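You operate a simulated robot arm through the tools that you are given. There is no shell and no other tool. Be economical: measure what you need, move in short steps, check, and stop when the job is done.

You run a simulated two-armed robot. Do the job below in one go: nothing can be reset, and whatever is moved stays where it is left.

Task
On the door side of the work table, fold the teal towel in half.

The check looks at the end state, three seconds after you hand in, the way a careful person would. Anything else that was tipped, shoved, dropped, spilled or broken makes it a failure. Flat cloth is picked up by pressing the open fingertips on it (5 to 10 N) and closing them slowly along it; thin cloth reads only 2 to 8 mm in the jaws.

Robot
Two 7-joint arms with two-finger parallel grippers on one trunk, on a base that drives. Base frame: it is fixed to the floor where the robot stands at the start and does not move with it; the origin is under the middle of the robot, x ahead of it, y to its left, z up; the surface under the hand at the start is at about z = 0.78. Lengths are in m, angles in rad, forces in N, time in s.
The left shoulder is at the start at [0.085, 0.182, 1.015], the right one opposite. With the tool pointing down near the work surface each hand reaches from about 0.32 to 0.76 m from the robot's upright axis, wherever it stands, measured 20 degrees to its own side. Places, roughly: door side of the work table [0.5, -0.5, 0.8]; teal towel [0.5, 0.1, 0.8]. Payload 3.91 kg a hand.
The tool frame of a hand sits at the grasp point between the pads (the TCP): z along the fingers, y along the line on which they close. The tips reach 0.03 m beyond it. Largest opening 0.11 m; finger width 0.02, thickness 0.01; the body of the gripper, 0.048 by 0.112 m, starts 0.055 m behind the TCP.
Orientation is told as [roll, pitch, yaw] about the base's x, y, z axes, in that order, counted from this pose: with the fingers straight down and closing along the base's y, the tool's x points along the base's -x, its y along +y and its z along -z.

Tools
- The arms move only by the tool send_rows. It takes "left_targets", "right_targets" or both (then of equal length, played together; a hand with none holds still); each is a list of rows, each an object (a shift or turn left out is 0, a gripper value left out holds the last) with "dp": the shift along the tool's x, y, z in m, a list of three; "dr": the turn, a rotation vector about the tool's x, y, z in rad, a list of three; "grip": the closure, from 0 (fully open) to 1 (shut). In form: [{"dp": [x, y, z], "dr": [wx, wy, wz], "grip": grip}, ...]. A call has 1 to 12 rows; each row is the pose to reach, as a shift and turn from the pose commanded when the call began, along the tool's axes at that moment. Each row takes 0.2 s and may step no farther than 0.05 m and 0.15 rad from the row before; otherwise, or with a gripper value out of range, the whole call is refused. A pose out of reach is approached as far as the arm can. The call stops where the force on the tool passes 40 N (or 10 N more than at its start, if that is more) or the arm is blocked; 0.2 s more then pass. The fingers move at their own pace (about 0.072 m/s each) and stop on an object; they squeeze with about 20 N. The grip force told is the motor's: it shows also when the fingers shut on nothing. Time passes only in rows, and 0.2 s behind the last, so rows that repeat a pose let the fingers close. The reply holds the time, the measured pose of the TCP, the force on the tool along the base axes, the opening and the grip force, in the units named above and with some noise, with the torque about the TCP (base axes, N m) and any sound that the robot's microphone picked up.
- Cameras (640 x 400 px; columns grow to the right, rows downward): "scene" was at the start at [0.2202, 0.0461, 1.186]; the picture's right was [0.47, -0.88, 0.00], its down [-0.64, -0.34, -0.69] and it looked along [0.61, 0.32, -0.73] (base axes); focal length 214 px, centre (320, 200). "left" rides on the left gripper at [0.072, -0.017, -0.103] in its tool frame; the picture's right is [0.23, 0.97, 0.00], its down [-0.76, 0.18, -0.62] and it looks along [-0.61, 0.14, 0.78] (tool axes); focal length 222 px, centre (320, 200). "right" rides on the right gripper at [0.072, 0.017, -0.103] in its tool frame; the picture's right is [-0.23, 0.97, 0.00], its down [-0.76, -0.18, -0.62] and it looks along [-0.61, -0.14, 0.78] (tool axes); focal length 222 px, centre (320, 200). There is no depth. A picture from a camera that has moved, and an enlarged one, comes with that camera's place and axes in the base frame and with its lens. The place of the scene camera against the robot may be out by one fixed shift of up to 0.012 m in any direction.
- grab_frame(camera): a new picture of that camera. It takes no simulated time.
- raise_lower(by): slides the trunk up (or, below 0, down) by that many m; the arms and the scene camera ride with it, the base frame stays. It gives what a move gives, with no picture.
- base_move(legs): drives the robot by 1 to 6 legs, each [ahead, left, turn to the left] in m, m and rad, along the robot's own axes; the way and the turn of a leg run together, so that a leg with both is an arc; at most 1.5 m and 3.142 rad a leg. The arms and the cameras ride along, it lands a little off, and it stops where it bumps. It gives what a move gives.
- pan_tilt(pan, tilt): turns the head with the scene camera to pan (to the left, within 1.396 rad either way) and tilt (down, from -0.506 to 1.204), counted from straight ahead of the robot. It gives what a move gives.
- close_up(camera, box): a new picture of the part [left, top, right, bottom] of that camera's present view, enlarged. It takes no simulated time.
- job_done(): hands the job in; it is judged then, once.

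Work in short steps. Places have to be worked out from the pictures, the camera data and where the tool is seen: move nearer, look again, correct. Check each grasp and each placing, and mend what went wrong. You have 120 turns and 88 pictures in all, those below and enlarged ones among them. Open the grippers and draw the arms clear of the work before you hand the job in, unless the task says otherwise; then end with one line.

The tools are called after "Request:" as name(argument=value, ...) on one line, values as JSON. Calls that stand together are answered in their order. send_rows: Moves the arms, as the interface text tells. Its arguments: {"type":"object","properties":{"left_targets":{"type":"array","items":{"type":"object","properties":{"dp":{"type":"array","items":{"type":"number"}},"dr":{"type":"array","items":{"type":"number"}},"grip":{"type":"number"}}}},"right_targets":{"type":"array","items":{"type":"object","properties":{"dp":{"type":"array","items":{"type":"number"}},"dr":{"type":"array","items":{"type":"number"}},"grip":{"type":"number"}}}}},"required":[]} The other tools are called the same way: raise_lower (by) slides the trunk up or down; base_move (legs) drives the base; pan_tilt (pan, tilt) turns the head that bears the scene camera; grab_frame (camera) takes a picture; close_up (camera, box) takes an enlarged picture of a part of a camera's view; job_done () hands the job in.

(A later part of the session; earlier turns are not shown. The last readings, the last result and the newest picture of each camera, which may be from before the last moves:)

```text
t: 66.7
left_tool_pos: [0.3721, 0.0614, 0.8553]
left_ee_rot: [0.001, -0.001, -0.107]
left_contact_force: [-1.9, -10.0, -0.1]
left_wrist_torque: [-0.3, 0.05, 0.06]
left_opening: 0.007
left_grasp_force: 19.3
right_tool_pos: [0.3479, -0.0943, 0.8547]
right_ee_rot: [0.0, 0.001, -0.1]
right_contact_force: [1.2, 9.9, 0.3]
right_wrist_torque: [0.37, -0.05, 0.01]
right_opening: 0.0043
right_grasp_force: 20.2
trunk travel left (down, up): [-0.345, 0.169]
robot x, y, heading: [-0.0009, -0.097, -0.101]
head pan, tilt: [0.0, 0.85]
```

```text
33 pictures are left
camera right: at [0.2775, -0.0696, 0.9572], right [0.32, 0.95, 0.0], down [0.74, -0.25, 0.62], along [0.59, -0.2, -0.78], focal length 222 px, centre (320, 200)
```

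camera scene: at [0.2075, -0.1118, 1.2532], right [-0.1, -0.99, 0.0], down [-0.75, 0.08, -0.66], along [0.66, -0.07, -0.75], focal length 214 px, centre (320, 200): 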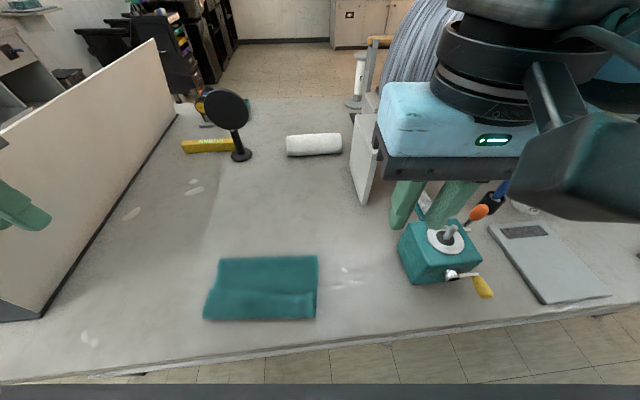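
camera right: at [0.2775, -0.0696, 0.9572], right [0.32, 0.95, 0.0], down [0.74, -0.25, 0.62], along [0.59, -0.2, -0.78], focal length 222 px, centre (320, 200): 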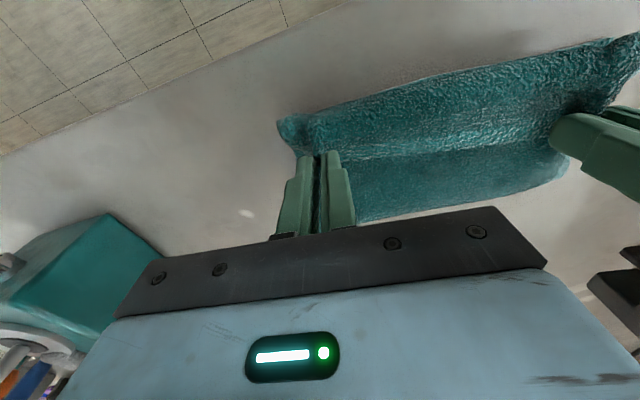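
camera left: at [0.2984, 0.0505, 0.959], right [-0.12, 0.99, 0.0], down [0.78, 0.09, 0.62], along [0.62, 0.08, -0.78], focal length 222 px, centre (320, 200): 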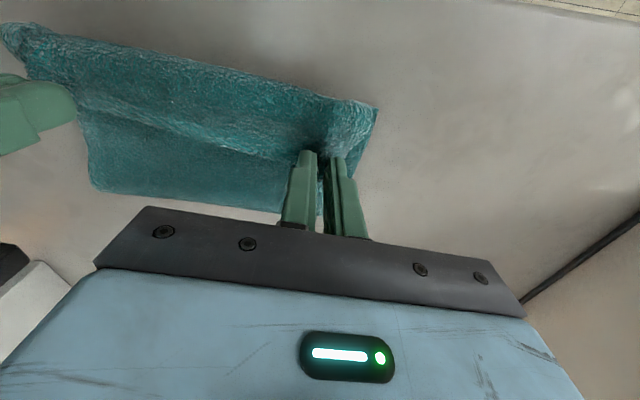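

Right holds a single fold (4.3 mm); left reads 7 mm, maybe two layers. I raise further and forward a little and look.

Request:
send_rows(left_targets=[{"dp": [-0.01, 0, -0.03]}, {"dp": [-0.03, 0.002, -0.06]}, {"dp": [-0.05, 0.004, -0.08]}, {"dp": [-0.08, 0.007, -0.1]}, {"dp": [-0.08, 0.007, -0.1]}], right_targets=[{"dp": [-0.01, 0.004, -0.03]}, {"dp": [-0.03, 0.007, -0.06]}, {"dp": [-0.05, 0.009, -0.08]}, {"dp": [-0.08, 0.012, -0.1]}, {"dp": [-0.08, 0.012, -0.1]}])

Request:
grab_frame(camera="scene")

Request:
grab_frame(camera="left")

```text
t: 67.9
left_tool_pos: [0.4529, 0.0594, 0.9561]
left_ee_rot: [-0.001, -0.001, -0.109]
left_contact_force: [0.2, -7.2, -0.4]
left_wrist_torque: [-0.21, -0.01, 0.04]
left_opening: 0.007
left_grasp_force: 19.6
right_tool_pos: [0.4279, -0.0915, 0.9567]
right_ee_rot: [0.0, -0.001, -0.096]
right_contact_force: [0.8, 6.6, 1.0]
right_wrist_torque: [0.24, -0.04, 0.0]
right_opening: 0.0038
right_grasp_force: 20.1
trunk travel left (down, up): [-0.345, 0.169]
robot x, y, heading: [0.002, -0.0978, -0.101]
head pan, tilt: [0.0, 0.85]
```

```text
32 pictures are left
camera scene: at [0.2067, -0.1121, 1.2533], right [-0.1, -0.99, 0.0], down [-0.75, 0.08, -0.66], along [0.66, -0.07, -0.75], focal length 214 px, centre (320, 200)
```

scene: 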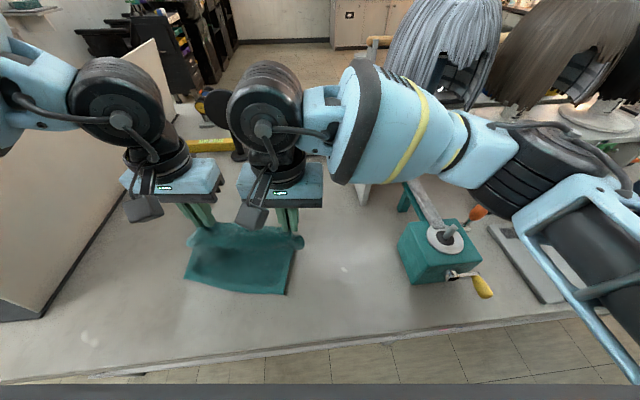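

```text
31 pictures are left
camera left: at [0.3795, 0.0495, 1.061], right [-0.12, 0.99, 0.0], down [0.78, 0.09, 0.62], along [0.62, 0.07, -0.78], focal length 222 px, centre (320, 200)
```

left: 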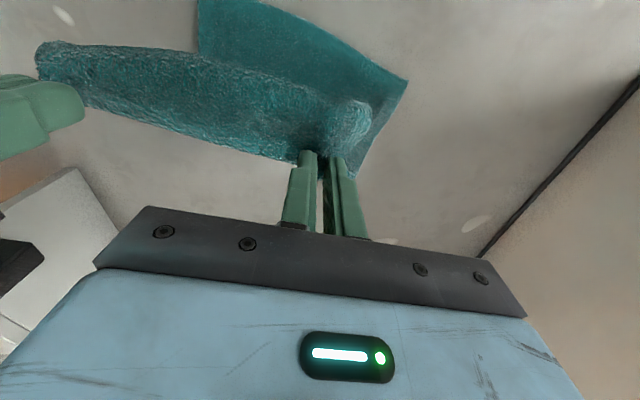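

The left pinch likely caught two plies. I'll carry the edge on to the far side and lay it down to unfold, then release and straighten from there.

Request:
send_rows(left_targets=[{"dp": [-0.025, 0.001, 0.0]}, {"dp": [-0.05, 0.002, 0.005]}, {"dp": [-0.075, 0.004, 0.015]}, {"dp": [-0.1, 0.006, 0.03]}, {"dp": [-0.12, 0.007, 0.05]}, {"dp": [-0.135, 0.008, 0.075]}, {"dp": [-0.145, 0.008, 0.1]}, {"dp": [-0.15, 0.008, 0.12]}, {"dp": [-0.15, 0.008, 0.134]}, {"dp": [-0.15, 0.008, 0.134]}], right_targets=[{"dp": [-0.025, 0.001, 0.0]}, {"dp": [-0.05, 0.002, 0.005]}, {"dp": [-0.075, 0.003, 0.015]}, {"dp": [-0.1, 0.004, 0.03]}, {"dp": [-0.125, 0.005, 0.05]}, {"dp": [-0.14, 0.006, 0.075]}, {"dp": [-0.15, 0.006, 0.1]}, {"dp": [-0.155, 0.006, 0.12]}, {"dp": [-0.155, 0.006, 0.134]}, {"dp": [-0.155, 0.006, 0.134]}])

Request:
grab_frame(camera="scene")

```text
t: 70.1
left_tool_pos: [0.6029, 0.0506, 0.8225]
left_ee_rot: [0.0, -0.005, -0.109]
left_contact_force: [0.6, -7.3, 3.5]
left_wrist_torque: [-0.19, 0.02, 0.0]
left_opening: 0.0064
left_grasp_force: 19.8
right_tool_pos: [0.5828, -0.101, 0.8218]
right_ee_rot: [0.002, -0.002, -0.099]
right_contact_force: [0.6, 6.8, 4.6]
right_wrist_torque: [0.22, -0.01, 0.01]
right_opening: 0.0035
right_grasp_force: 20.0
trunk travel left (down, up): [-0.345, 0.169]
robot x, y, heading: [-0.0015, -0.1046, -0.101]
head pan, tilt: [0.0, 0.85]
```

```text
30 pictures are left
camera scene: at [0.2067, -0.1122, 1.2534], right [-0.1, -0.99, 0.0], down [-0.75, 0.08, -0.66], along [0.66, -0.07, -0.75], focal length 214 px, centre (320, 200)
```

scene: 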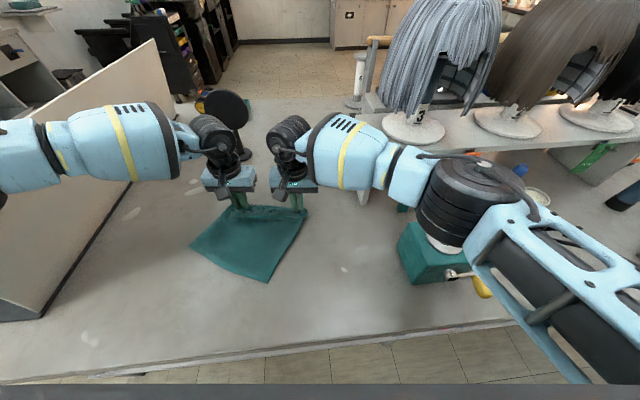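

Laid down. Release, lift and clear the hands for a look.

Request:
send_rows(left_targets=[{"grip": 0.95}, {"grip": 0.88}, {"grip": 0.81}, {"grip": 0.74}, {"grip": 0.69}, {"dp": [0, 0, -0.01]}, {"dp": [0, 0, -0.04]}, {"dp": [0, 0.01, -0.08]}, {"dp": [0.02, 0.04, -0.11]}, {"dp": [0.03, 0.07, -0.13]}, {"dp": [0.03, 0.1, -0.13]}, {"dp": [0.03, 0.1, -0.13]}], right_targets=[{"grip": 0.95}, {"grip": 0.88}, {"grip": 0.81}, {"grip": 0.74}, {"grip": 0.69}, {"dp": [0, 0, -0.01]}, {"dp": [0, 0, -0.04]}, {"dp": [0, 0, -0.08]}, {"dp": [0.03, -0.01, -0.12]}, {"dp": [0.06, -0.04, -0.15]}, {"dp": [0.09, -0.07, -0.17]}, {"dp": [0.09, -0.07, -0.17]}])

Request:
grab_frame(camera="scene")

Request:
close_up(camera="scene", box=[150, 180, 350, 305])

```text
refused: row 9 steps farther than a row can; nothing moved
```

```text
29 pictures are left
camera scene: at [0.2067, -0.1122, 1.2534], right [-0.1, -0.99, 0.0], down [-0.75, 0.08, -0.66], along [0.66, -0.07, -0.75], focal length 214 px, centre (320, 200)
```

scene: 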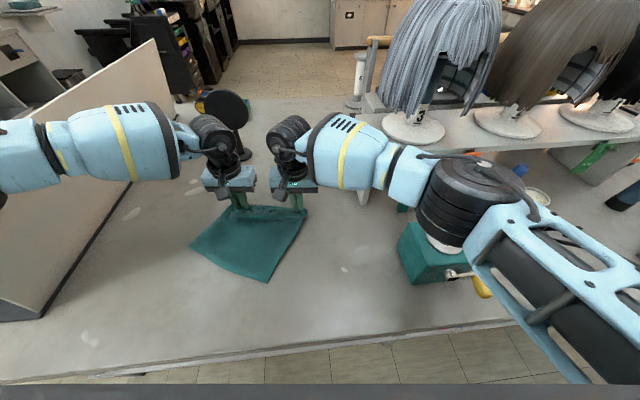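

```text
3.20 times, centred on (250, 242) of scene
camera zoom: at [0.2067, -0.1122, 1.2534], right [-0.1, -0.99, 0.0], down [-0.75, 0.08, -0.66], along [0.66, -0.07, -0.75], focal length 686 px, centre (544, 64)
```

zoom: 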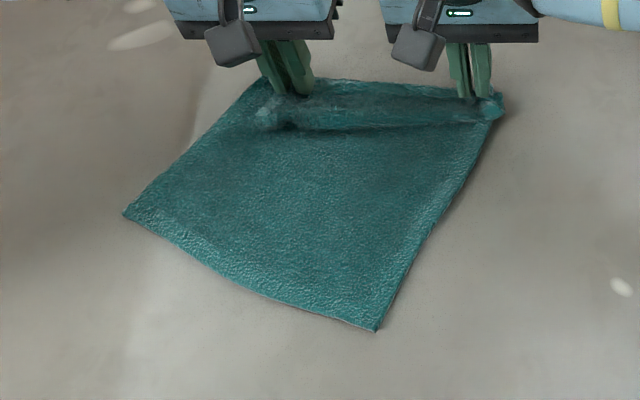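

Mostly unfolded. Release with smaller steps, then look.

Request:
send_rows(left_targets=[{"grip": 0.93}, {"grip": 0.84}, {"grip": 0.75}, {"grip": 0.69}, {"dp": [0, 0, -0.01]}, {"dp": [0, 0, -0.04]}, {"dp": [0, 0.01, -0.08]}, {"dp": [0.01, 0.03, -0.11]}, {"dp": [0.02, 0.06, -0.13]}, {"dp": [0.03, 0.09, -0.13]}, {"dp": [0.03, 0.1, -0.13]}], right_targets=[{"grip": 0.93}, {"grip": 0.84}, {"grip": 0.75}, {"grip": 0.69}, {"dp": [0, 0, -0.01]}, {"dp": [0, 0, -0.04]}, {"dp": [0, 0, -0.08]}, {"dp": [0.02, -0.01, -0.11]}, {"dp": [0.045, -0.03, -0.13]}, {"dp": [0.07, -0.05, -0.15]}, {"dp": [0.07, -0.05, -0.15]}])

Request:
grab_frame(camera="scene")

```text
t: 72.5
left_tool_pos: [0.583, 0.1546, 0.9529]
left_ee_rot: [0.001, 0.0, -0.109]
left_contact_force: [0.4, 0.2, 0.4]
left_wrist_torque: [0.0, -0.01, -0.03]
left_opening: 0.0342
left_grasp_force: 0.1
right_tool_pos: [0.511, -0.1429, 0.9695]
right_ee_rot: [0.0, 0.0, -0.098]
right_contact_force: [0.0, -0.4, 0.6]
right_wrist_torque: [0.01, 0.01, 0.01]
right_opening: 0.0343
right_grasp_force: 0.0
trunk travel left (down, up): [-0.345, 0.169]
robot x, y, heading: [-0.0059, -0.0985, -0.104]
head pan, tilt: [0.0, 0.85]
```

```text
27 pictures are left
camera scene: at [0.2076, -0.112, 1.2531], right [-0.1, -0.99, 0.0], down [-0.75, 0.08, -0.66], along [0.66, -0.07, -0.75], focal length 214 px, centre (320, 200)
```

scene: 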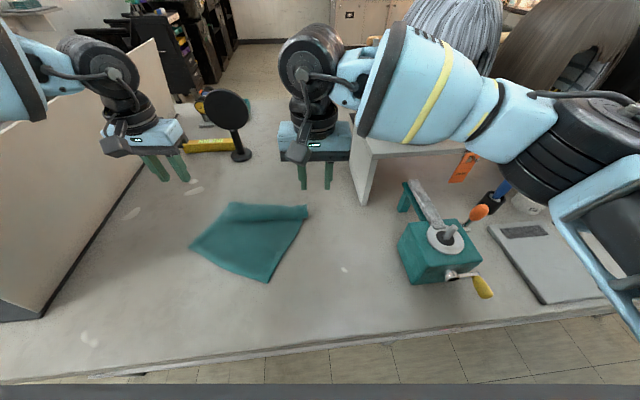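

A close-up of the towel to see the far edge state.

Request:
close_up(camera="scene", box=[170, 190, 330, 290])

```text
4.00 times, centred on (250, 240) of scene
camera zoom: at [0.2076, -0.112, 1.2531], right [-0.1, -0.99, 0.0], down [-0.75, 0.08, -0.66], along [0.66, -0.07, -0.75], focal length 858 px, centre (600, 40)
```

zoom: 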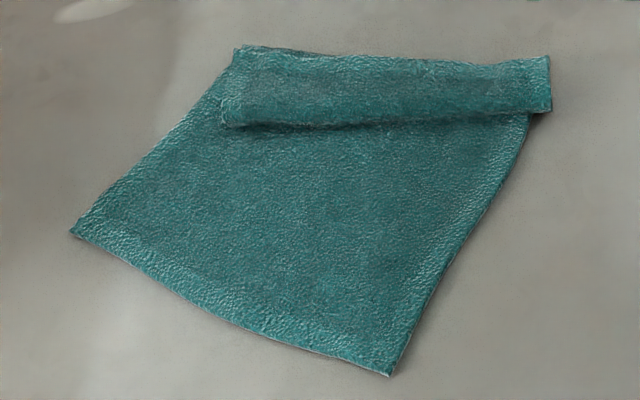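

The far end lies in a Z-pleat with the free edge on top. I can fold straight from here: pinch that free edge lightly, lift high so the pleat drops out, and carry it over. I move above the far strip and look closely.

Request:
send_rows(left_targets=[{"dp": [-0.01, -0.03, 0.01]}, {"dp": [-0.02, -0.06, 0.025]}, {"dp": [-0.035, -0.085, 0.04]}, {"dp": [-0.04, -0.096, 0.06]}, {"dp": [-0.04, -0.096, 0.07]}, {"dp": [-0.04, -0.096, 0.07]}], right_targets=[{"dp": [-0.02, 0.015, 0.01]}, {"dp": [-0.04, 0.03, 0.03]}, {"dp": [-0.06, 0.045, 0.05]}, {"dp": [-0.073, 0.06, 0.07]}, {"dp": [-0.073, 0.065, 0.085]}, {"dp": [-0.073, 0.065, 0.085]}])

Request:
grab_frame(camera="left")

Request:
grab_frame(camera="right")

```text
t: 73.9
left_tool_pos: [0.6147, 0.0551, 0.8819]
left_ee_rot: [0.002, -0.001, -0.108]
left_contact_force: [0.7, 0.3, -0.5]
left_wrist_torque: [-0.01, 0.01, -0.01]
left_opening: 0.0344
left_grasp_force: 0.0
right_tool_pos: [0.5875, -0.0848, 0.8859]
right_ee_rot: [0.0, -0.001, -0.099]
right_contact_force: [0.9, 0.3, -0.1]
right_wrist_torque: [-0.03, 0.0, 0.01]
right_opening: 0.0339
right_grasp_force: 0.0
trunk travel left (down, up): [-0.345, 0.169]
robot x, y, heading: [-0.0013, -0.0996, -0.108]
head pan, tilt: [0.0, 0.85]
```

```text
25 pictures are left
camera left: at [0.5412, 0.0438, 0.9857], right [-0.12, 0.99, 0.0], down [0.78, 0.09, 0.62], along [0.62, 0.08, -0.78], focal length 222 px, centre (320, 200)
```

left: 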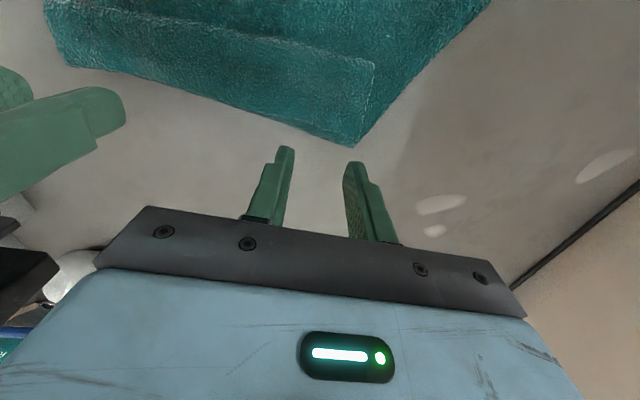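

```text
24 pictures are left
camera right: at [0.5171, -0.0612, 0.9882], right [0.32, 0.95, 0.0], down [0.74, -0.25, 0.62], along [0.59, -0.2, -0.78], focal length 222 px, centre (320, 200)
```

right: 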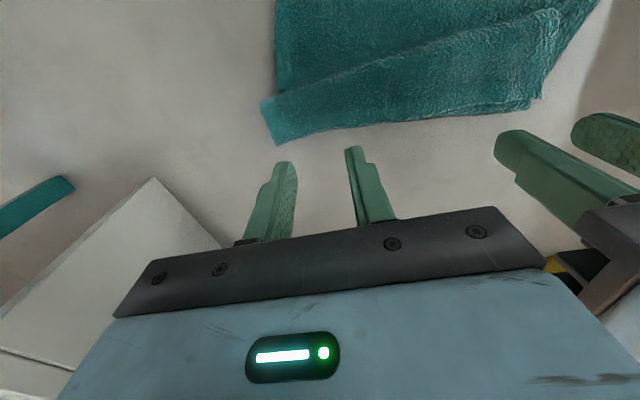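

I need to see the left end's ply order more clearly.

Request:
close_up(camera="left", box=[200, 20, 440, 170])

Request:
close_up(camera="right", box=[240, 0, 620, 160])

```text
2.67 times, centred on (320, 95) of left
camera zoom: at [0.5412, 0.0438, 0.9857], right [-0.12, 0.99, 0.0], down [0.78, 0.09, 0.62], along [0.62, 0.08, -0.78], focal length 592 px, centre (320, 480)
```

zoom: 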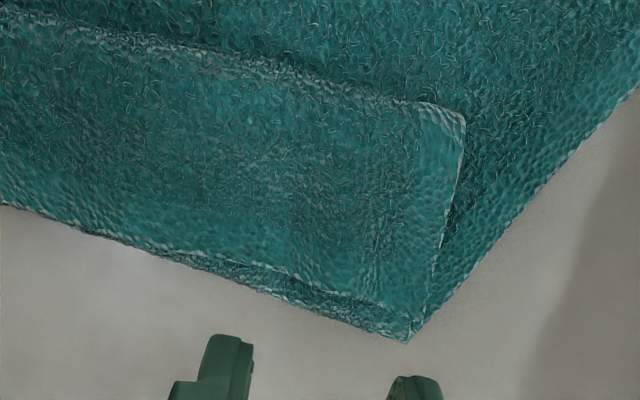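

```text
1.68 times, centred on (430, 80) of right
camera zoom: at [0.5171, -0.0612, 0.9882], right [0.32, 0.95, 0.0], down [0.74, -0.25, 0.62], along [0.59, -0.2, -0.78], focal length 374 px, centre (135, 402)
```

zoom: 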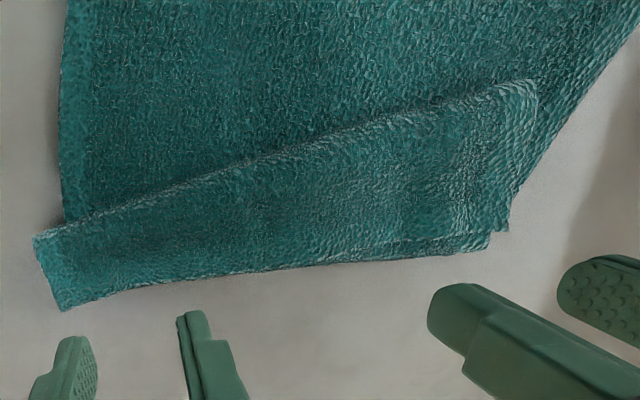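

Clear now: the free edge is on top, running from about (0.591,-0.128) to (0.621,0.085); on the right it overhangs as a single ply. I descend onto it 10 mm inside the edge with narrow openings.

Request:
send_rows(left_targets=[{"dp": [0.008, 0.001, 0.015], "grip": 0.77}, {"dp": [0.008, 0.001, 0.03]}, {"dp": [0.008, 0.001, 0.045]}, {"dp": [0.008, 0.001, 0.056]}, {"dp": [0.008, 0.001, 0.06]}, {"dp": [0.008, 0.001, 0.06]}], right_targets=[{"dp": [-0.001, -0.013, 0.02], "grip": 0.73}, {"dp": [-0.001, -0.013, 0.04]}, {"dp": [-0.001, -0.013, 0.055]}, {"dp": [-0.001, -0.013, 0.066]}, {"dp": [-0.001, -0.013, 0.071]}, {"dp": [-0.001, -0.013, 0.071]}])

```text
t: 75.3
left_tool_pos: [0.606, 0.0541, 0.8222]
left_ee_rot: [0.002, -0.003, -0.11]
left_contact_force: [0.4, -0.3, 1.4]
left_wrist_torque: [0.01, -0.05, 0.0]
left_opening: 0.0251
left_grasp_force: 0.2
right_tool_pos: [0.5876, -0.0971, 0.8163]
right_ee_rot: [0.004, -0.005, -0.1]
right_contact_force: [-0.2, -2.6, 23.3]
right_wrist_torque: [0.06, 0.18, -0.02]
right_opening: 0.0292
right_grasp_force: 0.0
trunk travel left (down, up): [-0.345, 0.169]
robot x, y, heading: [0.0018, -0.0984, -0.108]
head pan, tilt: [0.0, 0.85]
```

Right presses 23 N: ease it 3.5 mm; left 1 mm more. Then close slowly.

Request:
send_rows(left_targets=[{"dp": [0, 0, 0.001]}, {"dp": [0, 0, 0.001]}], right_targets=[{"dp": [0, 0, -0.0035]}, {"dp": [0, 0, -0.0035]}])

```text
t: 75.9
left_tool_pos: [0.6052, 0.0546, 0.8216]
left_ee_rot: [0.002, -0.002, -0.109]
left_contact_force: [-0.1, -0.9, 3.4]
left_wrist_torque: [-0.05, 0.01, 0.02]
left_opening: 0.0251
left_grasp_force: 0.0
right_tool_pos: [0.5869, -0.0974, 0.8178]
right_ee_rot: [0.0, -0.001, -0.099]
right_contact_force: [1.4, -1.3, 12.5]
right_wrist_torque: [0.03, 0.04, 0.01]
right_opening: 0.0294
right_grasp_force: 0.1
trunk travel left (down, up): [-0.345, 0.169]
robot x, y, heading: [-0.0003, -0.1029, -0.106]
head pan, tilt: [0.0, 0.85]
```

Left 3.4 N; ease right another 2 mm and close both slowly.

Request:
send_rows(left_targets=[{}, {"grip": 0.8}, {"grip": 0.83}, {"grip": 0.86}, {"grip": 0.9}, {"grip": 0.94}, {"grip": 1.0}, {"grip": 1.0}, {"grip": 1.0}, {"dp": [0, 0, -0.01]}, {"dp": [0, 0, -0.02]}, {"dp": [0, 0, -0.02]}], right_targets=[{"dp": [0, 0, -0.002]}, {"dp": [0, 0, -0.002], "grip": 0.77}, {"dp": [0, 0, -0.002], "grip": 0.81}, {"dp": [0, 0, -0.002], "grip": 0.85}, {"dp": [0, 0, -0.002], "grip": 0.9}, {"dp": [0, 0, -0.002], "grip": 0.94}, {"dp": [0, 0, -0.002], "grip": 1.0}, {"dp": [0, 0, -0.002], "grip": 1.0}, {"dp": [0, 0, -0.002], "grip": 1.0}, {"dp": [0, 0, -0.012]}, {"dp": [0, 0, -0.022]}, {"dp": [0, 0, -0.022]}])

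```text
t: 78.5
left_tool_pos: [0.6058, 0.0542, 0.8408]
left_ee_rot: [0.003, 0.001, -0.109]
left_contact_force: [-0.5, -0.2, 0.2]
left_wrist_torque: [-0.03, 0.0, -0.03]
left_opening: 0.0
left_grasp_force: 19.6
right_tool_pos: [0.5867, -0.0981, 0.84]
right_ee_rot: [-0.001, 0.002, -0.098]
right_contact_force: [-0.2, 0.1, 0.5]
right_wrist_torque: [-0.04, 0.02, 0.0]
right_opening: 0.0064
right_grasp_force: 20.0
trunk travel left (down, up): [-0.345, 0.169]
robot x, y, heading: [-0.002, -0.0971, -0.108]
head pan, tilt: [0.0, 0.85]
```

Left slipped off (0 mm); right holds 6.4 mm. Look before retrying.

Request:
grab_frame(camera="left")

Request:
close_up(camera="right", box=[200, 0, 560, 220])

```text
21 pictures are left
camera left: at [0.5322, 0.0448, 0.9447], right [-0.12, 0.99, 0.0], down [0.78, 0.09, 0.62], along [0.62, 0.08, -0.78], focal length 222 px, centre (320, 200)
```

left: 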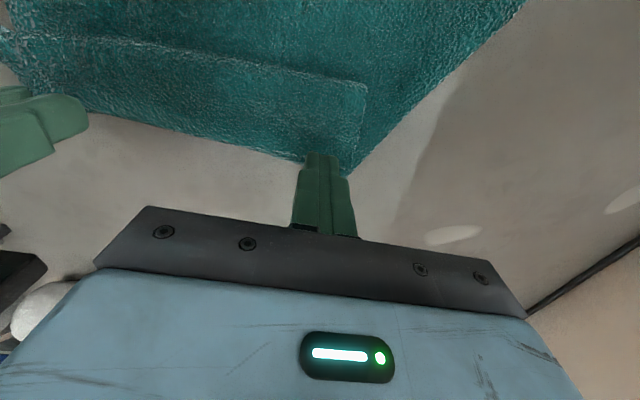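

```text
1.78 times, centred on (380, 110) of right
camera zoom: at [0.517, -0.0734, 0.9422], right [0.32, 0.95, 0.0], down [0.74, -0.25, 0.62], along [0.59, -0.2, -0.78], focal length 395 px, centre (213, 360)
```

zoom: 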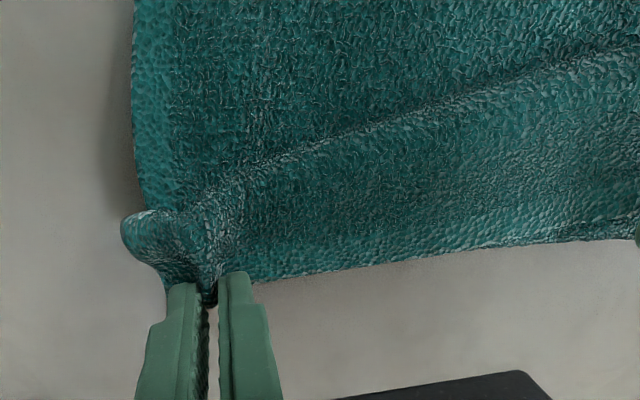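

The right may have caught extra plies. I'll reset differently: release, pull the towel straight and nearer by its single-ply near edge, then unroll the far strip. Release the right and move it over the near-right corner.

Request:
send_rows(left_targets=[{"dp": [0, 0, -0.02]}, {"dp": [0, 0.01, -0.05]}, {"dp": [0.01, 0.03, -0.08]}, {"dp": [0.03, 0.05, -0.09]}, {"dp": [0.05, 0.07, -0.09]}, {"dp": [0.07, 0.08, -0.09]}, {"dp": [0.07, 0.08, -0.09]}], right_targets=[{"dp": [0, 0, 0.01]}, {"dp": [0, 0, 0.018]}, {"dp": [0, 0, 0.018], "grip": 0.9}, {"dp": [0, 0, 0.018], "grip": 0.8}, {"dp": [0, 0, 0.01], "grip": 0.7}, {"dp": [0, 0, -0.03]}, {"dp": [0, 0, -0.06]}])

Request:
send_rows(right_targets=[{"dp": [0.04, 0.01, 0]}, {"dp": [0.08, 0.03, 0]}, {"dp": [0.12, 0.05, 0.01]}, {"dp": [0.15, 0.065, 0.02]}, {"dp": [0.18, 0.076, 0.03]}, {"dp": [0.18, 0.076, 0.03]}])

Request:
grab_frame(camera="scene")

```text
t: 80.1
left_tool_pos: [0.5448, 0.1419, 0.9298]
left_ee_rot: [0.003, -0.001, -0.109]
left_contact_force: [0.5, 0.0, 0.1]
left_wrist_torque: [0.02, -0.02, 0.0]
left_opening: 0.0
left_grasp_force: 20.6
right_tool_pos: [0.5863, -0.0975, 0.8992]
right_ee_rot: [0.0, 0.002, -0.1]
right_contact_force: [0.6, 0.0, 0.5]
right_wrist_torque: [0.0, -0.01, -0.02]
right_opening: 0.0331
right_grasp_force: 0.1
trunk travel left (down, up): [-0.345, 0.169]
robot x, y, heading: [-0.001, -0.0969, -0.104]
head pan, tilt: [0.0, 0.85]
```

```text
t: 81.5
left_tool_pos: [0.5459, 0.1417, 0.9307]
left_ee_rot: [0.002, -0.003, -0.107]
left_contact_force: [0.9, -0.7, 0.5]
left_wrist_torque: [0.01, 0.0, -0.01]
left_opening: 0.0
left_grasp_force: 19.9
right_tool_pos: [0.4153, -0.0071, 0.8696]
right_ee_rot: [-0.001, 0.001, -0.099]
right_contact_force: [0.1, -1.0, 0.1]
right_wrist_torque: [0.05, -0.04, -0.01]
right_opening: 0.0332
right_grasp_force: 0.1
trunk travel left (down, up): [-0.345, 0.169]
robot x, y, heading: [-0.0026, -0.0949, -0.105]
head pan, tilt: [0.0, 0.85]
```

```text
19 pictures are left
camera scene: at [0.2073, -0.1123, 1.2532], right [-0.1, -0.99, 0.0], down [-0.75, 0.08, -0.66], along [0.66, -0.07, -0.75], focal length 214 px, centre (320, 200)
```

scene: 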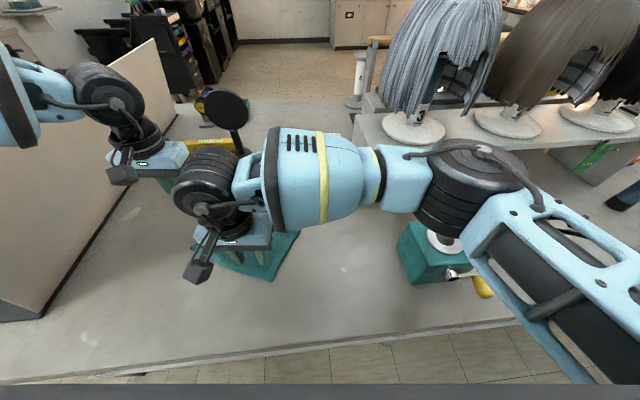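

The right reached over fine. Bring the left above the near-left corner and lower both to just above the cloth.

Request:
send_rows(left_targets=[{"dp": [0.02, -0.004, 0.02], "grip": 0.7}, {"dp": [0.044, -0.009, 0.04]}, {"dp": [0.044, -0.009, 0.07]}, {"dp": [0.044, -0.009, 0.095]}, {"dp": [0.044, -0.009, 0.111]}, {"dp": [0.044, -0.009, 0.113]}, {"dp": [0.044, -0.009, 0.113]}], right_targets=[{"dp": [0, 0, 0.01]}, {"dp": [0, 0, 0.02]}, {"dp": [0, 0, 0.03]}, {"dp": [0, 0, 0.04]}, {"dp": [0, 0, 0.05]}, {"dp": [0, 0, 0.053]}, {"dp": [0, 0, 0.053]}])

Request:
grab_frame(camera="left")

Request:
grab_frame(camera="right")

```text
t: 83.1
left_tool_pos: [0.5005, 0.1389, 0.8162]
left_ee_rot: [0.002, -0.001, -0.108]
left_contact_force: [-0.2, -0.2, -0.2]
left_wrist_torque: [-0.01, 0.0, -0.01]
left_opening: 0.0331
left_grasp_force: 0.1
right_tool_pos: [0.4151, -0.0049, 0.815]
right_ee_rot: [0.001, -0.001, -0.1]
right_contact_force: [-0.6, -0.3, 0.4]
right_wrist_torque: [-0.02, -0.02, 0.0]
right_opening: 0.033
right_grasp_force: 0.0
trunk travel left (down, up): [-0.345, 0.169]
robot x, y, heading: [-0.0029, -0.0999, -0.106]
head pan, tilt: [0.0, 0.85]
```

```text
18 pictures are left
camera left: at [0.4273, 0.1283, 0.9204], right [-0.12, 0.99, 0.0], down [0.78, 0.09, 0.62], along [0.62, 0.08, -0.78], focal length 222 px, centre (320, 200)
```

left: 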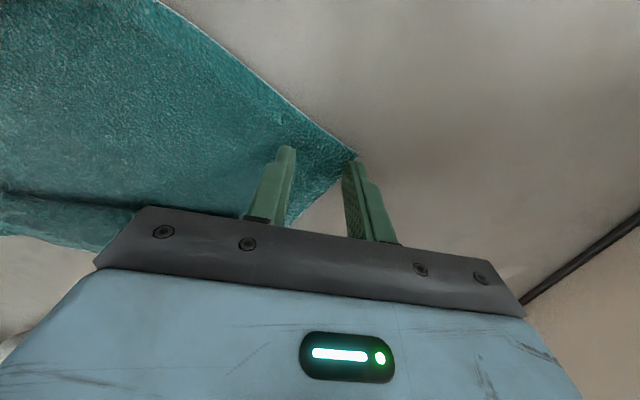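

```text
17 pictures are left
camera right: at [0.3452, 0.0198, 0.9188], right [0.32, 0.95, 0.0], down [0.74, -0.25, 0.62], along [0.59, -0.2, -0.78], focal length 222 px, centre (320, 200)
```

right: 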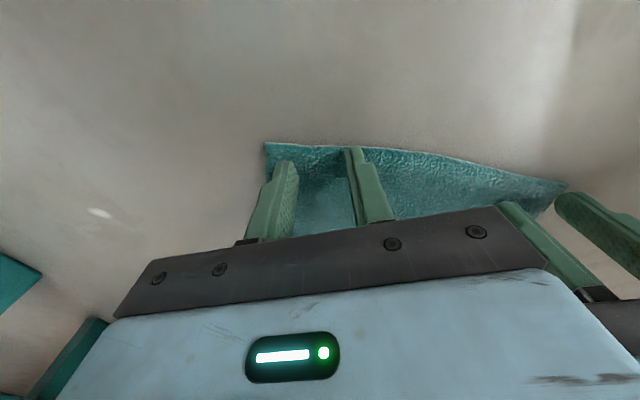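

Both pairs of tips are over the near corners. I nudge the left 7 mm inward, press ~3 mm and close slowly.

Request:
send_rows(left_targets=[{"dp": [0, -0.007, 0]}, {"dp": [0, -0.007, 0.002]}, {"dp": [0, -0.007, 0.0042]}, {"dp": [0, -0.007, 0.0042], "grip": 0.75}, {"dp": [0, -0.007, 0.0042], "grip": 0.8}, {"dp": [0, -0.007, 0.0042], "grip": 0.84}, {"dp": [0, -0.007, 0.0042], "grip": 0.88}, {"dp": [0, -0.007, 0.0042], "grip": 0.92}, {"dp": [0, -0.007, 0.0042], "grip": 0.96}, {"dp": [0, -0.007, 0.0042], "grip": 1.0}, {"dp": [0, -0.007, 0.0042], "grip": 1.0}, {"dp": [0, -0.007, 0.0042], "grip": 1.0}], right_targets=[{"dp": [0, 0, 0]}, {"dp": [0, 0, 0.002]}, {"dp": [0, 0, 0.003]}, {"dp": [0, 0, 0.003], "grip": 0.75}, {"dp": [0, 0, 0.003], "grip": 0.8}, {"dp": [0, 0, 0.003], "grip": 0.84}, {"dp": [0, 0, 0.003], "grip": 0.88}, {"dp": [0, 0, 0.003], "grip": 0.92}, {"dp": [0, 0, 0.003], "grip": 0.96}, {"dp": [0, 0, 0.003], "grip": 1.0}, {"dp": [0, 0, 0.003], "grip": 1.0}, {"dp": [0, 0, 0.003], "grip": 1.0}])

```text
t: 85.7
left_tool_pos: [0.4998, 0.1309, 0.8131]
left_ee_rot: [0.002, -0.002, -0.11]
left_contact_force: [-3.3, -7.0, 8.0]
left_wrist_torque: [-0.23, 0.13, 0.03]
left_opening: 0.005
left_grasp_force: 19.9
right_tool_pos: [0.4149, -0.0038, 0.8143]
right_ee_rot: [0.001, -0.004, -0.1]
right_contact_force: [3.5, 5.6, 4.8]
right_wrist_torque: [0.17, -0.1, -0.01]
right_opening: 0.0041
right_grasp_force: 20.2
trunk travel left (down, up): [-0.345, 0.169]
robot x, y, heading: [0.0016, -0.0948, -0.1]
head pan, tilt: [0.0, 0.85]
```

Both hold (5.0 and 4.1 mm). New, better idea: lift the towel by this edge so the pleat drops out by gravity, hang it over x≈0.37, lay its lower half away from me, then bring this edge back over it — that lands it the right way round without curling. Lift now.

Request:
send_rows(left_targets=[{"dp": [0, 0, -0.03]}, {"dp": [0, 0, -0.06]}, {"dp": [0.012, -0.009, -0.095]}, {"dp": [0.026, -0.02, -0.13]}, {"dp": [0.042, -0.032, -0.165]}, {"dp": [0.058, -0.044, -0.2]}, {"dp": [0.074, -0.056, -0.235]}, {"dp": [0.09, -0.068, -0.265]}, {"dp": [0.104, -0.08, -0.295]}, {"dp": [0.116, -0.089, -0.317]}, {"dp": [0.116, -0.089, -0.317]}, {"dp": [0.116, -0.089, -0.317]}], right_targets=[{"dp": [0, 0, -0.03]}, {"dp": [0, 0, -0.06]}, {"dp": [0.005, -0.011, -0.095]}, {"dp": [0.01, -0.023, -0.13]}, {"dp": [0.016, -0.036, -0.165]}, {"dp": [0.022, -0.049, -0.2]}, {"dp": [0.028, -0.062, -0.235]}, {"dp": [0.035, -0.075, -0.265]}, {"dp": [0.04, -0.087, -0.295]}, {"dp": [0.045, -0.099, -0.311]}, {"dp": [0.045, -0.099, -0.311]}, {"dp": [0.045, -0.099, -0.311]}])

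Request:
grab_frame(camera="scene")

```text
t: 88.3
left_tool_pos: [0.3737, 0.0551, 1.1304]
left_ee_rot: [-0.001, -0.002, -0.108]
left_contact_force: [1.2, -13.6, -0.7]
left_wrist_torque: [-0.4, 0.01, 0.17]
left_opening: 0.0051
left_grasp_force: 20.1
right_tool_pos: [0.3597, -0.0989, 1.125]
right_ee_rot: [0.001, 0.001, -0.1]
right_contact_force: [-1.3, 13.3, -0.5]
right_wrist_torque: [0.43, 0.0, 0.13]
right_opening: 0.0045
right_grasp_force: 20.3
trunk travel left (down, up): [-0.345, 0.169]
robot x, y, heading: [0.0023, -0.0977, -0.102]
head pan, tilt: [0.0, 0.85]
```

```text
16 pictures are left
camera scene: at [0.207, -0.1123, 1.2533], right [-0.1, -0.99, 0.0], down [-0.75, 0.08, -0.66], along [0.66, -0.07, -0.75], focal length 214 px, centre (320, 200)
```

scene: 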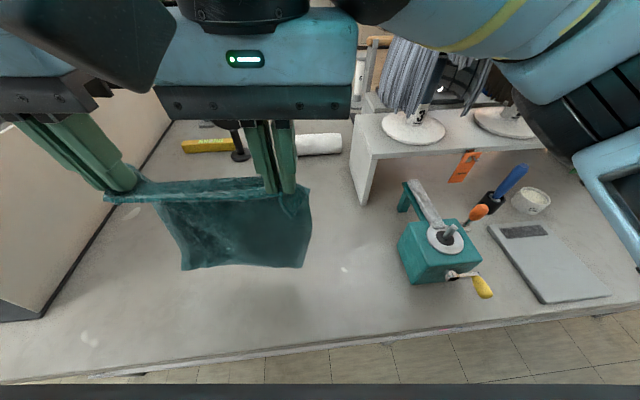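

The towel now hangs flat with the pleat gone. I lower it until the bottom edge touches, then lay the lower half away from me.

Request:
send_rows(left_targets=[{"dp": [0, 0, 0.025]}, {"dp": [0, 0, 0.045]}, {"dp": [-0.01, 0, 0.06]}, {"dp": [-0.025, 0, 0.075]}, {"dp": [-0.04, 0, 0.09]}, {"dp": [-0.056, 0, 0.105]}, {"dp": [-0.072, 0, 0.12]}, {"dp": [-0.088, 0, 0.135]}, {"dp": [-0.104, 0, 0.15]}, {"dp": [-0.12, 0, 0.165]}, {"dp": [-0.135, 0, 0.178]}, {"dp": [-0.135, 0, 0.178]}], right_targets=[{"dp": [0, 0.002, 0.022]}, {"dp": [0, 0.004, 0.04]}, {"dp": [-0.01, 0.004, 0.055]}, {"dp": [-0.025, 0.004, 0.07]}, {"dp": [-0.04, 0.004, 0.085]}, {"dp": [-0.056, 0.004, 0.1]}, {"dp": [-0.072, 0.004, 0.115]}, {"dp": [-0.088, 0.004, 0.13]}, {"dp": [-0.104, 0.004, 0.145]}, {"dp": [-0.12, 0.004, 0.16]}, {"dp": [-0.135, 0.004, 0.173]}, {"dp": [-0.135, 0.004, 0.173]}])

Request:
grab_frame(camera="scene")

```text
t: 90.9
left_tool_pos: [0.509, 0.0408, 0.955]
left_ee_rot: [0.001, -0.002, -0.109]
left_contact_force: [1.3, -4.8, 0.5]
left_wrist_torque: [-0.14, -0.02, 0.05]
left_opening: 0.0047
left_grasp_force: 19.7
right_tool_pos: [0.4964, -0.1066, 0.9515]
right_ee_rot: [0.001, -0.002, -0.1]
right_contact_force: [-1.0, 4.6, 0.1]
right_wrist_torque: [0.16, 0.04, 0.06]
right_opening: 0.0041
right_grasp_force: 19.8
trunk travel left (down, up): [-0.345, 0.169]
robot x, y, heading: [-0.0013, -0.0952, -0.105]
head pan, tilt: [0.0, 0.85]
```

```text
15 pictures are left
camera scene: at [0.2066, -0.1121, 1.2534], right [-0.1, -0.99, 0.0], down [-0.75, 0.08, -0.66], along [0.66, -0.07, -0.75], focal length 214 px, centre (320, 200)
```

scene: 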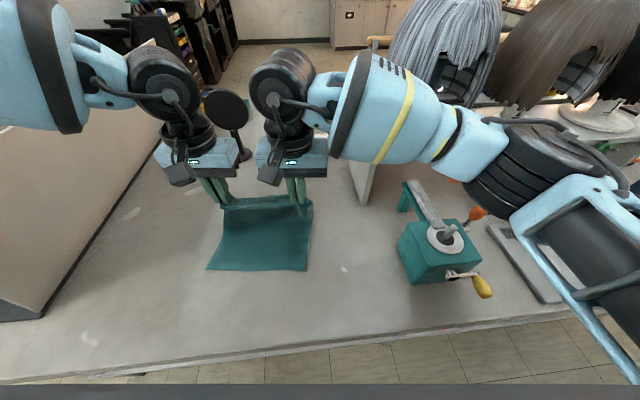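

Excellent: the lower half lies flat, edge straight (it slid to x≈0.42). The hands need ~0.06 m more forward to lay a full half; do that.

Request:
send_rows(left_targets=[{"dp": [-0.015, 0, 0]}, {"dp": [-0.03, 0, 0.002]}, {"dp": [-0.045, 0, 0.003]}, {"dp": [-0.06, 0, 0.005]}, {"dp": [-0.06, 0, 0.005]}], right_targets=[{"dp": [-0.015, 0.001, 0]}, {"dp": [-0.03, 0.002, 0]}, {"dp": [-0.045, 0.002, 0.001]}, {"dp": [-0.06, 0.002, 0.001]}, {"dp": [-0.06, 0.002, 0.001]}])

Request:
grab_frame(camera="scene")

```text
t: 92.1
left_tool_pos: [0.5692, 0.0367, 0.9479]
left_ee_rot: [0.001, -0.002, -0.107]
left_contact_force: [-0.4, -2.7, -0.5]
left_wrist_torque: [-0.12, 0.01, 0.02]
left_opening: 0.0045
left_grasp_force: 20.3
right_tool_pos: [0.5555, -0.1117, 0.949]
right_ee_rot: [0.0, 0.001, -0.098]
right_contact_force: [-0.5, 3.6, -0.1]
right_wrist_torque: [0.1, 0.03, 0.04]
right_opening: 0.0042
right_grasp_force: 20.1
trunk travel left (down, up): [-0.345, 0.169]
robot x, y, heading: [0.0001, -0.098, -0.103]
head pan, tilt: [0.0, 0.85]
```

```text
14 pictures are left
camera scene: at [0.2068, -0.1122, 1.2533], right [-0.1, -0.99, 0.0], down [-0.75, 0.08, -0.66], along [0.66, -0.07, -0.75], focal length 214 px, centre (320, 200)
```

scene: 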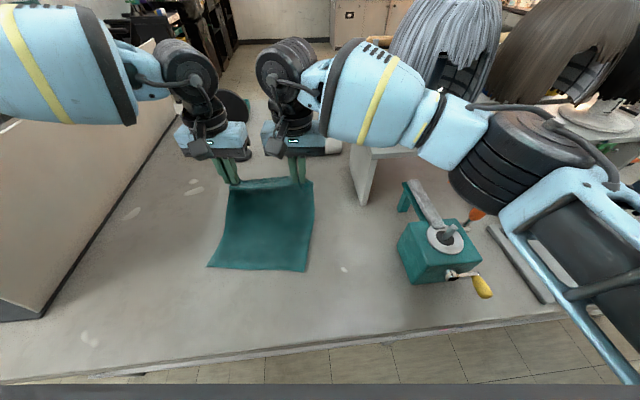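

Bottom edge corners ≈(0.441,0.112) and (0.410,-0.107). Now bring the held edge back over along the arc, with a 2 cm sideways correction to match corners.

Request:
send_rows(left_targets=[{"dp": [0.022, 0.003, 0.002]}, {"dp": [0.043, 0.006, 0.0076]}, {"dp": [0.0625, 0.01, 0.017]}, {"dp": [0.08, 0.013, 0.0295]}, {"dp": [0.096, 0.016, 0.045]}, {"dp": [0.108, 0.018, 0.063]}, {"dp": [0.1175, 0.02, 0.083]}, {"dp": [0.123, 0.02, 0.104]}, {"dp": [0.125, 0.02, 0.12]}, {"dp": [0.125, 0.02, 0.12]}], right_targets=[{"dp": [0.023, 0.003, 0.002]}, {"dp": [0.045, 0.006, 0.0076]}, {"dp": [0.066, 0.01, 0.017]}, {"dp": [0.085, 0.013, 0.0295]}, {"dp": [0.101, 0.016, 0.045]}, {"dp": [0.114, 0.018, 0.063]}, {"dp": [0.124, 0.02, 0.083]}, {"dp": [0.13, 0.02, 0.104]}, {"dp": [0.132, 0.02, 0.12]}, {"dp": [0.132, 0.02, 0.12]}])

Request:
grab_frame(camera="left")

Request:
grab_frame(camera="right")

```text
t: 94.3
left_tool_pos: [0.4469, 0.0677, 0.8274]
left_ee_rot: [0.003, -0.001, -0.111]
left_contact_force: [0.3, -3.0, 0.2]
left_wrist_torque: [-0.07, -0.01, 0.03]
left_opening: 0.0048
left_grasp_force: 20.5
right_tool_pos: [0.4271, -0.0786, 0.8314]
right_ee_rot: [0.0, -0.002, -0.101]
right_contact_force: [0.3, 3.2, 0.3]
right_wrist_torque: [0.09, -0.01, 0.0]
right_opening: 0.0043
right_grasp_force: 19.7
trunk travel left (down, up): [-0.345, 0.169]
robot x, y, heading: [0.0031, -0.0955, -0.109]
head pan, tilt: [0.0, 0.85]
```

```text
13 pictures are left
camera left: at [0.3727, 0.0563, 0.931], right [-0.12, 0.99, 0.0], down [0.78, 0.09, 0.62], along [0.62, 0.08, -0.78], focal length 222 px, centre (320, 200)
```

left: 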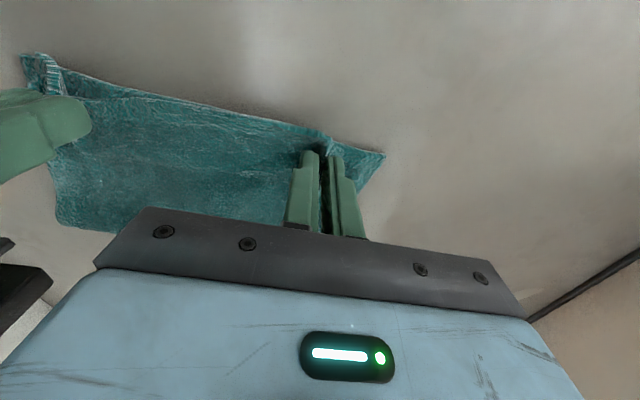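

```text
12 pictures are left
camera right: at [0.3565, -0.0548, 0.9341], right [0.32, 0.95, 0.0], down [0.74, -0.25, 0.62], along [0.59, -0.2, -0.78], focal length 222 px, centre (320, 200)
```

right: 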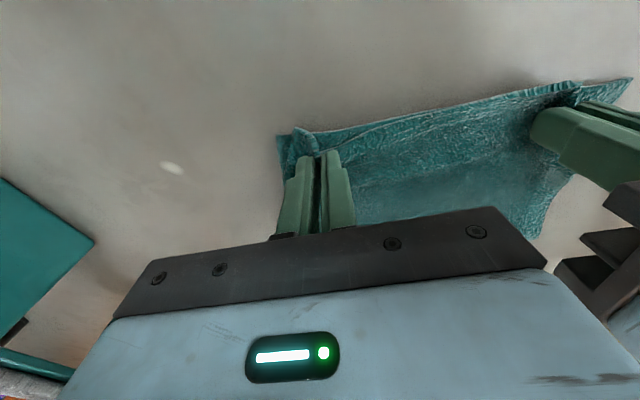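

Well aligned, and no curl. Lower the last few mm and release slowly, then lift straight up.

Request:
send_rows(left_targets=[{"dp": [0.002, 0, 0.004]}, {"dp": [0.002, 0, 0.008]}, {"dp": [0.002, 0, 0.008], "grip": 0.95}, {"dp": [0.002, 0, 0.008], "grip": 0.9}, {"dp": [0.002, 0, 0.008], "grip": 0.85}, {"dp": [0.002, 0, 0.008], "grip": 0.8}, {"dp": [0.002, 0, 0.008], "grip": 0.75}, {"dp": [0.002, 0, 0.002]}, {"dp": [0.002, 0, -0.02]}, {"dp": [0.002, 0, -0.06]}, {"dp": [0.002, 0, -0.1]}, {"dp": [0.002, 0, -0.1]}], right_targets=[{"dp": [0.001, 0, 0.006]}, {"dp": [0.001, 0, 0.011]}, {"dp": [0.001, 0, 0.011], "grip": 0.95}, {"dp": [0.001, 0, 0.011], "grip": 0.9}, {"dp": [0.001, 0, 0.011], "grip": 0.85}, {"dp": [0.001, 0, 0.011], "grip": 0.8}, {"dp": [0.001, 0, 0.011], "grip": 0.75}, {"dp": [0.001, 0, 0.005]}, {"dp": [0.001, 0, -0.02]}, {"dp": [0.001, 0, -0.06]}, {"dp": [0.001, 0, -0.1]}, {"dp": [0.001, 0, -0.1]}])

Request:
send_rows(left_targets=[{"dp": [0, 0.01, -0.03]}, {"dp": [0, 0.03, -0.06]}, {"dp": [0, 0.06, -0.09]}, {"dp": [0, 0.09, -0.1]}, {"dp": [0, 0.1, -0.1]}], right_targets=[{"dp": [0, -0.01, -0.03]}, {"dp": [0.01, -0.03, -0.06]}, {"dp": [0.03, -0.06, -0.09]}, {"dp": [0.05, -0.1, -0.1]}, {"dp": [0.06, -0.14, -0.1]}])

Request:
close_up(camera="scene", box=[160, 170, 360, 295])

```text
t: 96.9
left_tool_pos: [0.4441, 0.0674, 0.9274]
left_ee_rot: [0.0, -0.001, -0.11]
left_contact_force: [0.9, 0.9, 0.1]
left_wrist_torque: [0.05, -0.01, 0.01]
left_opening: 0.0274
left_grasp_force: 0.0
right_tool_pos: [0.4278, -0.0784, 0.931]
right_ee_rot: [0.0, 0.002, -0.099]
right_contact_force: [-1.1, -0.1, 0.5]
right_wrist_torque: [0.0, 0.01, 0.0]
right_opening: 0.0276
right_grasp_force: 0.0
trunk travel left (down, up): [-0.345, 0.169]
robot x, y, heading: [-0.0023, -0.1009, -0.11]
head pan, tilt: [0.0, 0.85]
```

```text
t: 98.1
left_tool_pos: [0.4563, 0.1659, 1.0276]
left_ee_rot: [0.004, -0.002, -0.109]
left_contact_force: [-0.1, 0.4, 0.2]
left_wrist_torque: [0.0, -0.02, 0.0]
left_opening: 0.0277
left_grasp_force: 0.1
right_tool_pos: [0.3525, -0.214, 1.03]
right_ee_rot: [0.0, -0.002, -0.099]
right_contact_force: [0.0, -0.6, 0.2]
right_wrist_torque: [0.02, 0.01, -0.01]
right_opening: 0.0275
right_grasp_force: 0.0
trunk travel left (down, up): [-0.345, 0.169]
robot x, y, heading: [-0.0006, -0.0975, -0.104]
head pan, tilt: [0.0, 0.85]
```

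```text
3.20 times, centred on (260, 232) of scene
camera zoom: at [0.2069, -0.1132, 1.2533], right [-0.11, -0.99, 0.0], down [-0.75, 0.08, -0.66], along [0.66, -0.07, -0.75], focal length 686 px, centre (512, 96)
```

zoom: 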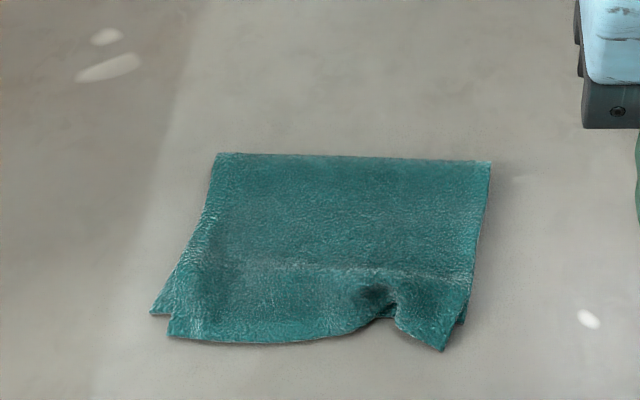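

Nearly done: a good half fold, with a small pucker near the top-right corner. I'll close the right fingers, set them lightly on the top ply beside the pucker, and smooth it outward. First, position just above.

Request:
send_rows(right_targets=[{"dp": [-0.01, 0.04, 0.01], "grip": 1.0}, {"dp": [-0.02, 0.08, 0.03]}, {"dp": [-0.035, 0.115, 0.05]}, {"dp": [-0.046, 0.141, 0.08]}, {"dp": [-0.046, 0.141, 0.12]}, {"dp": [-0.046, 0.141, 0.16]}, {"dp": [-0.046, 0.141, 0.19]}, {"dp": [-0.046, 0.141, 0.2]}, {"dp": [-0.046, 0.141, 0.2]}])

Request:
grab_frame(camera="right")

```text
t: 100.1
left_tool_pos: [0.4557, 0.1658, 1.027]
left_ee_rot: [0.001, -0.001, -0.108]
left_contact_force: [0.2, -0.4, 0.2]
left_wrist_torque: [0.0, 0.03, -0.01]
left_opening: 0.0276
left_grasp_force: 0.1
right_tool_pos: [0.412, -0.0769, 0.8307]
right_ee_rot: [0.001, -0.001, -0.1]
right_contact_force: [-0.3, 0.3, 0.4]
right_wrist_torque: [-0.03, 0.0, 0.0]
right_opening: 0.0004
right_grasp_force: 20.3
trunk travel left (down, up): [-0.345, 0.169]
robot x, y, heading: [-0.0029, -0.0965, -0.101]
head pan, tilt: [0.0, 0.85]
```

```text
10 pictures are left
camera right: at [0.3411, -0.0524, 0.9333], right [0.32, 0.95, 0.0], down [0.74, -0.25, 0.62], along [0.59, -0.2, -0.78], focal length 222 px, centre (320, 200)
```

right: 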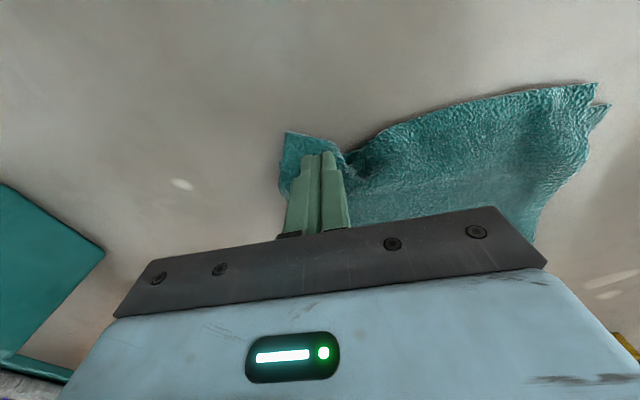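

Tip is right on the flap beside the pucker. Touch down gently.

Request:
send_rows(right_targets=[{"dp": [0, 0, 0.006]}, {"dp": [0, 0, 0.01]}, {"dp": [0, 0, 0.012]}, {"dp": [0, 0, 0.012]}])

```text
t: 101.1
left_tool_pos: [0.4553, 0.1658, 1.0275]
left_ee_rot: [0.001, -0.001, -0.107]
left_contact_force: [0.2, -0.2, -0.4]
left_wrist_torque: [-0.01, -0.01, -0.01]
left_opening: 0.0274
left_grasp_force: 0.0
right_tool_pos: [0.41, -0.0757, 0.8179]
right_ee_rot: [0.002, 0.0, -0.1]
right_contact_force: [0.5, -0.2, 1.1]
right_wrist_torque: [0.0, -0.02, -0.01]
right_opening: 0.0
right_grasp_force: 20.0
trunk travel left (down, up): [-0.345, 0.169]
robot x, y, heading: [0.0017, -0.1017, -0.103]
head pan, tilt: [0.0, 0.85]
```

1.1 N; press 1.5 mm more and drag 3 cm outward (right) and slightly away.

Request:
send_rows(right_targets=[{"dp": [0, 0, 0.0015]}, {"dp": [-0.002, -0.007, 0.0015]}, {"dp": [-0.004, -0.014, 0.0015]}, {"dp": [-0.006, -0.021, 0.0015]}, {"dp": [-0.008, -0.028, 0.0015]}, {"dp": [-0.009, -0.032, 0.0015]}, {"dp": [-0.009, -0.032, 0.0015]}])

Request:
grab_frame(camera="right")

```text
t: 102.7
left_tool_pos: [0.4551, 0.1666, 1.0266]
left_ee_rot: [0.003, -0.002, -0.109]
left_contact_force: [0.6, -0.5, 0.0]
left_wrist_torque: [-0.01, 0.0, -0.03]
left_opening: 0.0272
left_grasp_force: 0.1
right_tool_pos: [0.4181, -0.1084, 0.8162]
right_ee_rot: [0.0, 0.0, -0.099]
right_contact_force: [-0.2, 0.3, 2.5]
right_wrist_torque: [0.02, -0.05, 0.03]
right_opening: 0.0
right_grasp_force: 19.5
trunk travel left (down, up): [-0.345, 0.169]
robot x, y, heading: [0.0032, -0.0995, -0.106]
head pan, tilt: [0.0, 0.85]
```

```text
9 pictures are left
camera right: at [0.3473, -0.0848, 0.9195], right [0.32, 0.95, 0.0], down [0.74, -0.25, 0.62], along [0.59, -0.2, -0.78], focal length 222 px, centre (320, 200)
```

right: 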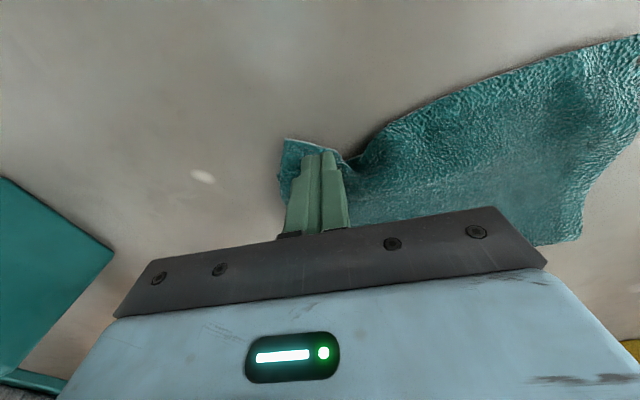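

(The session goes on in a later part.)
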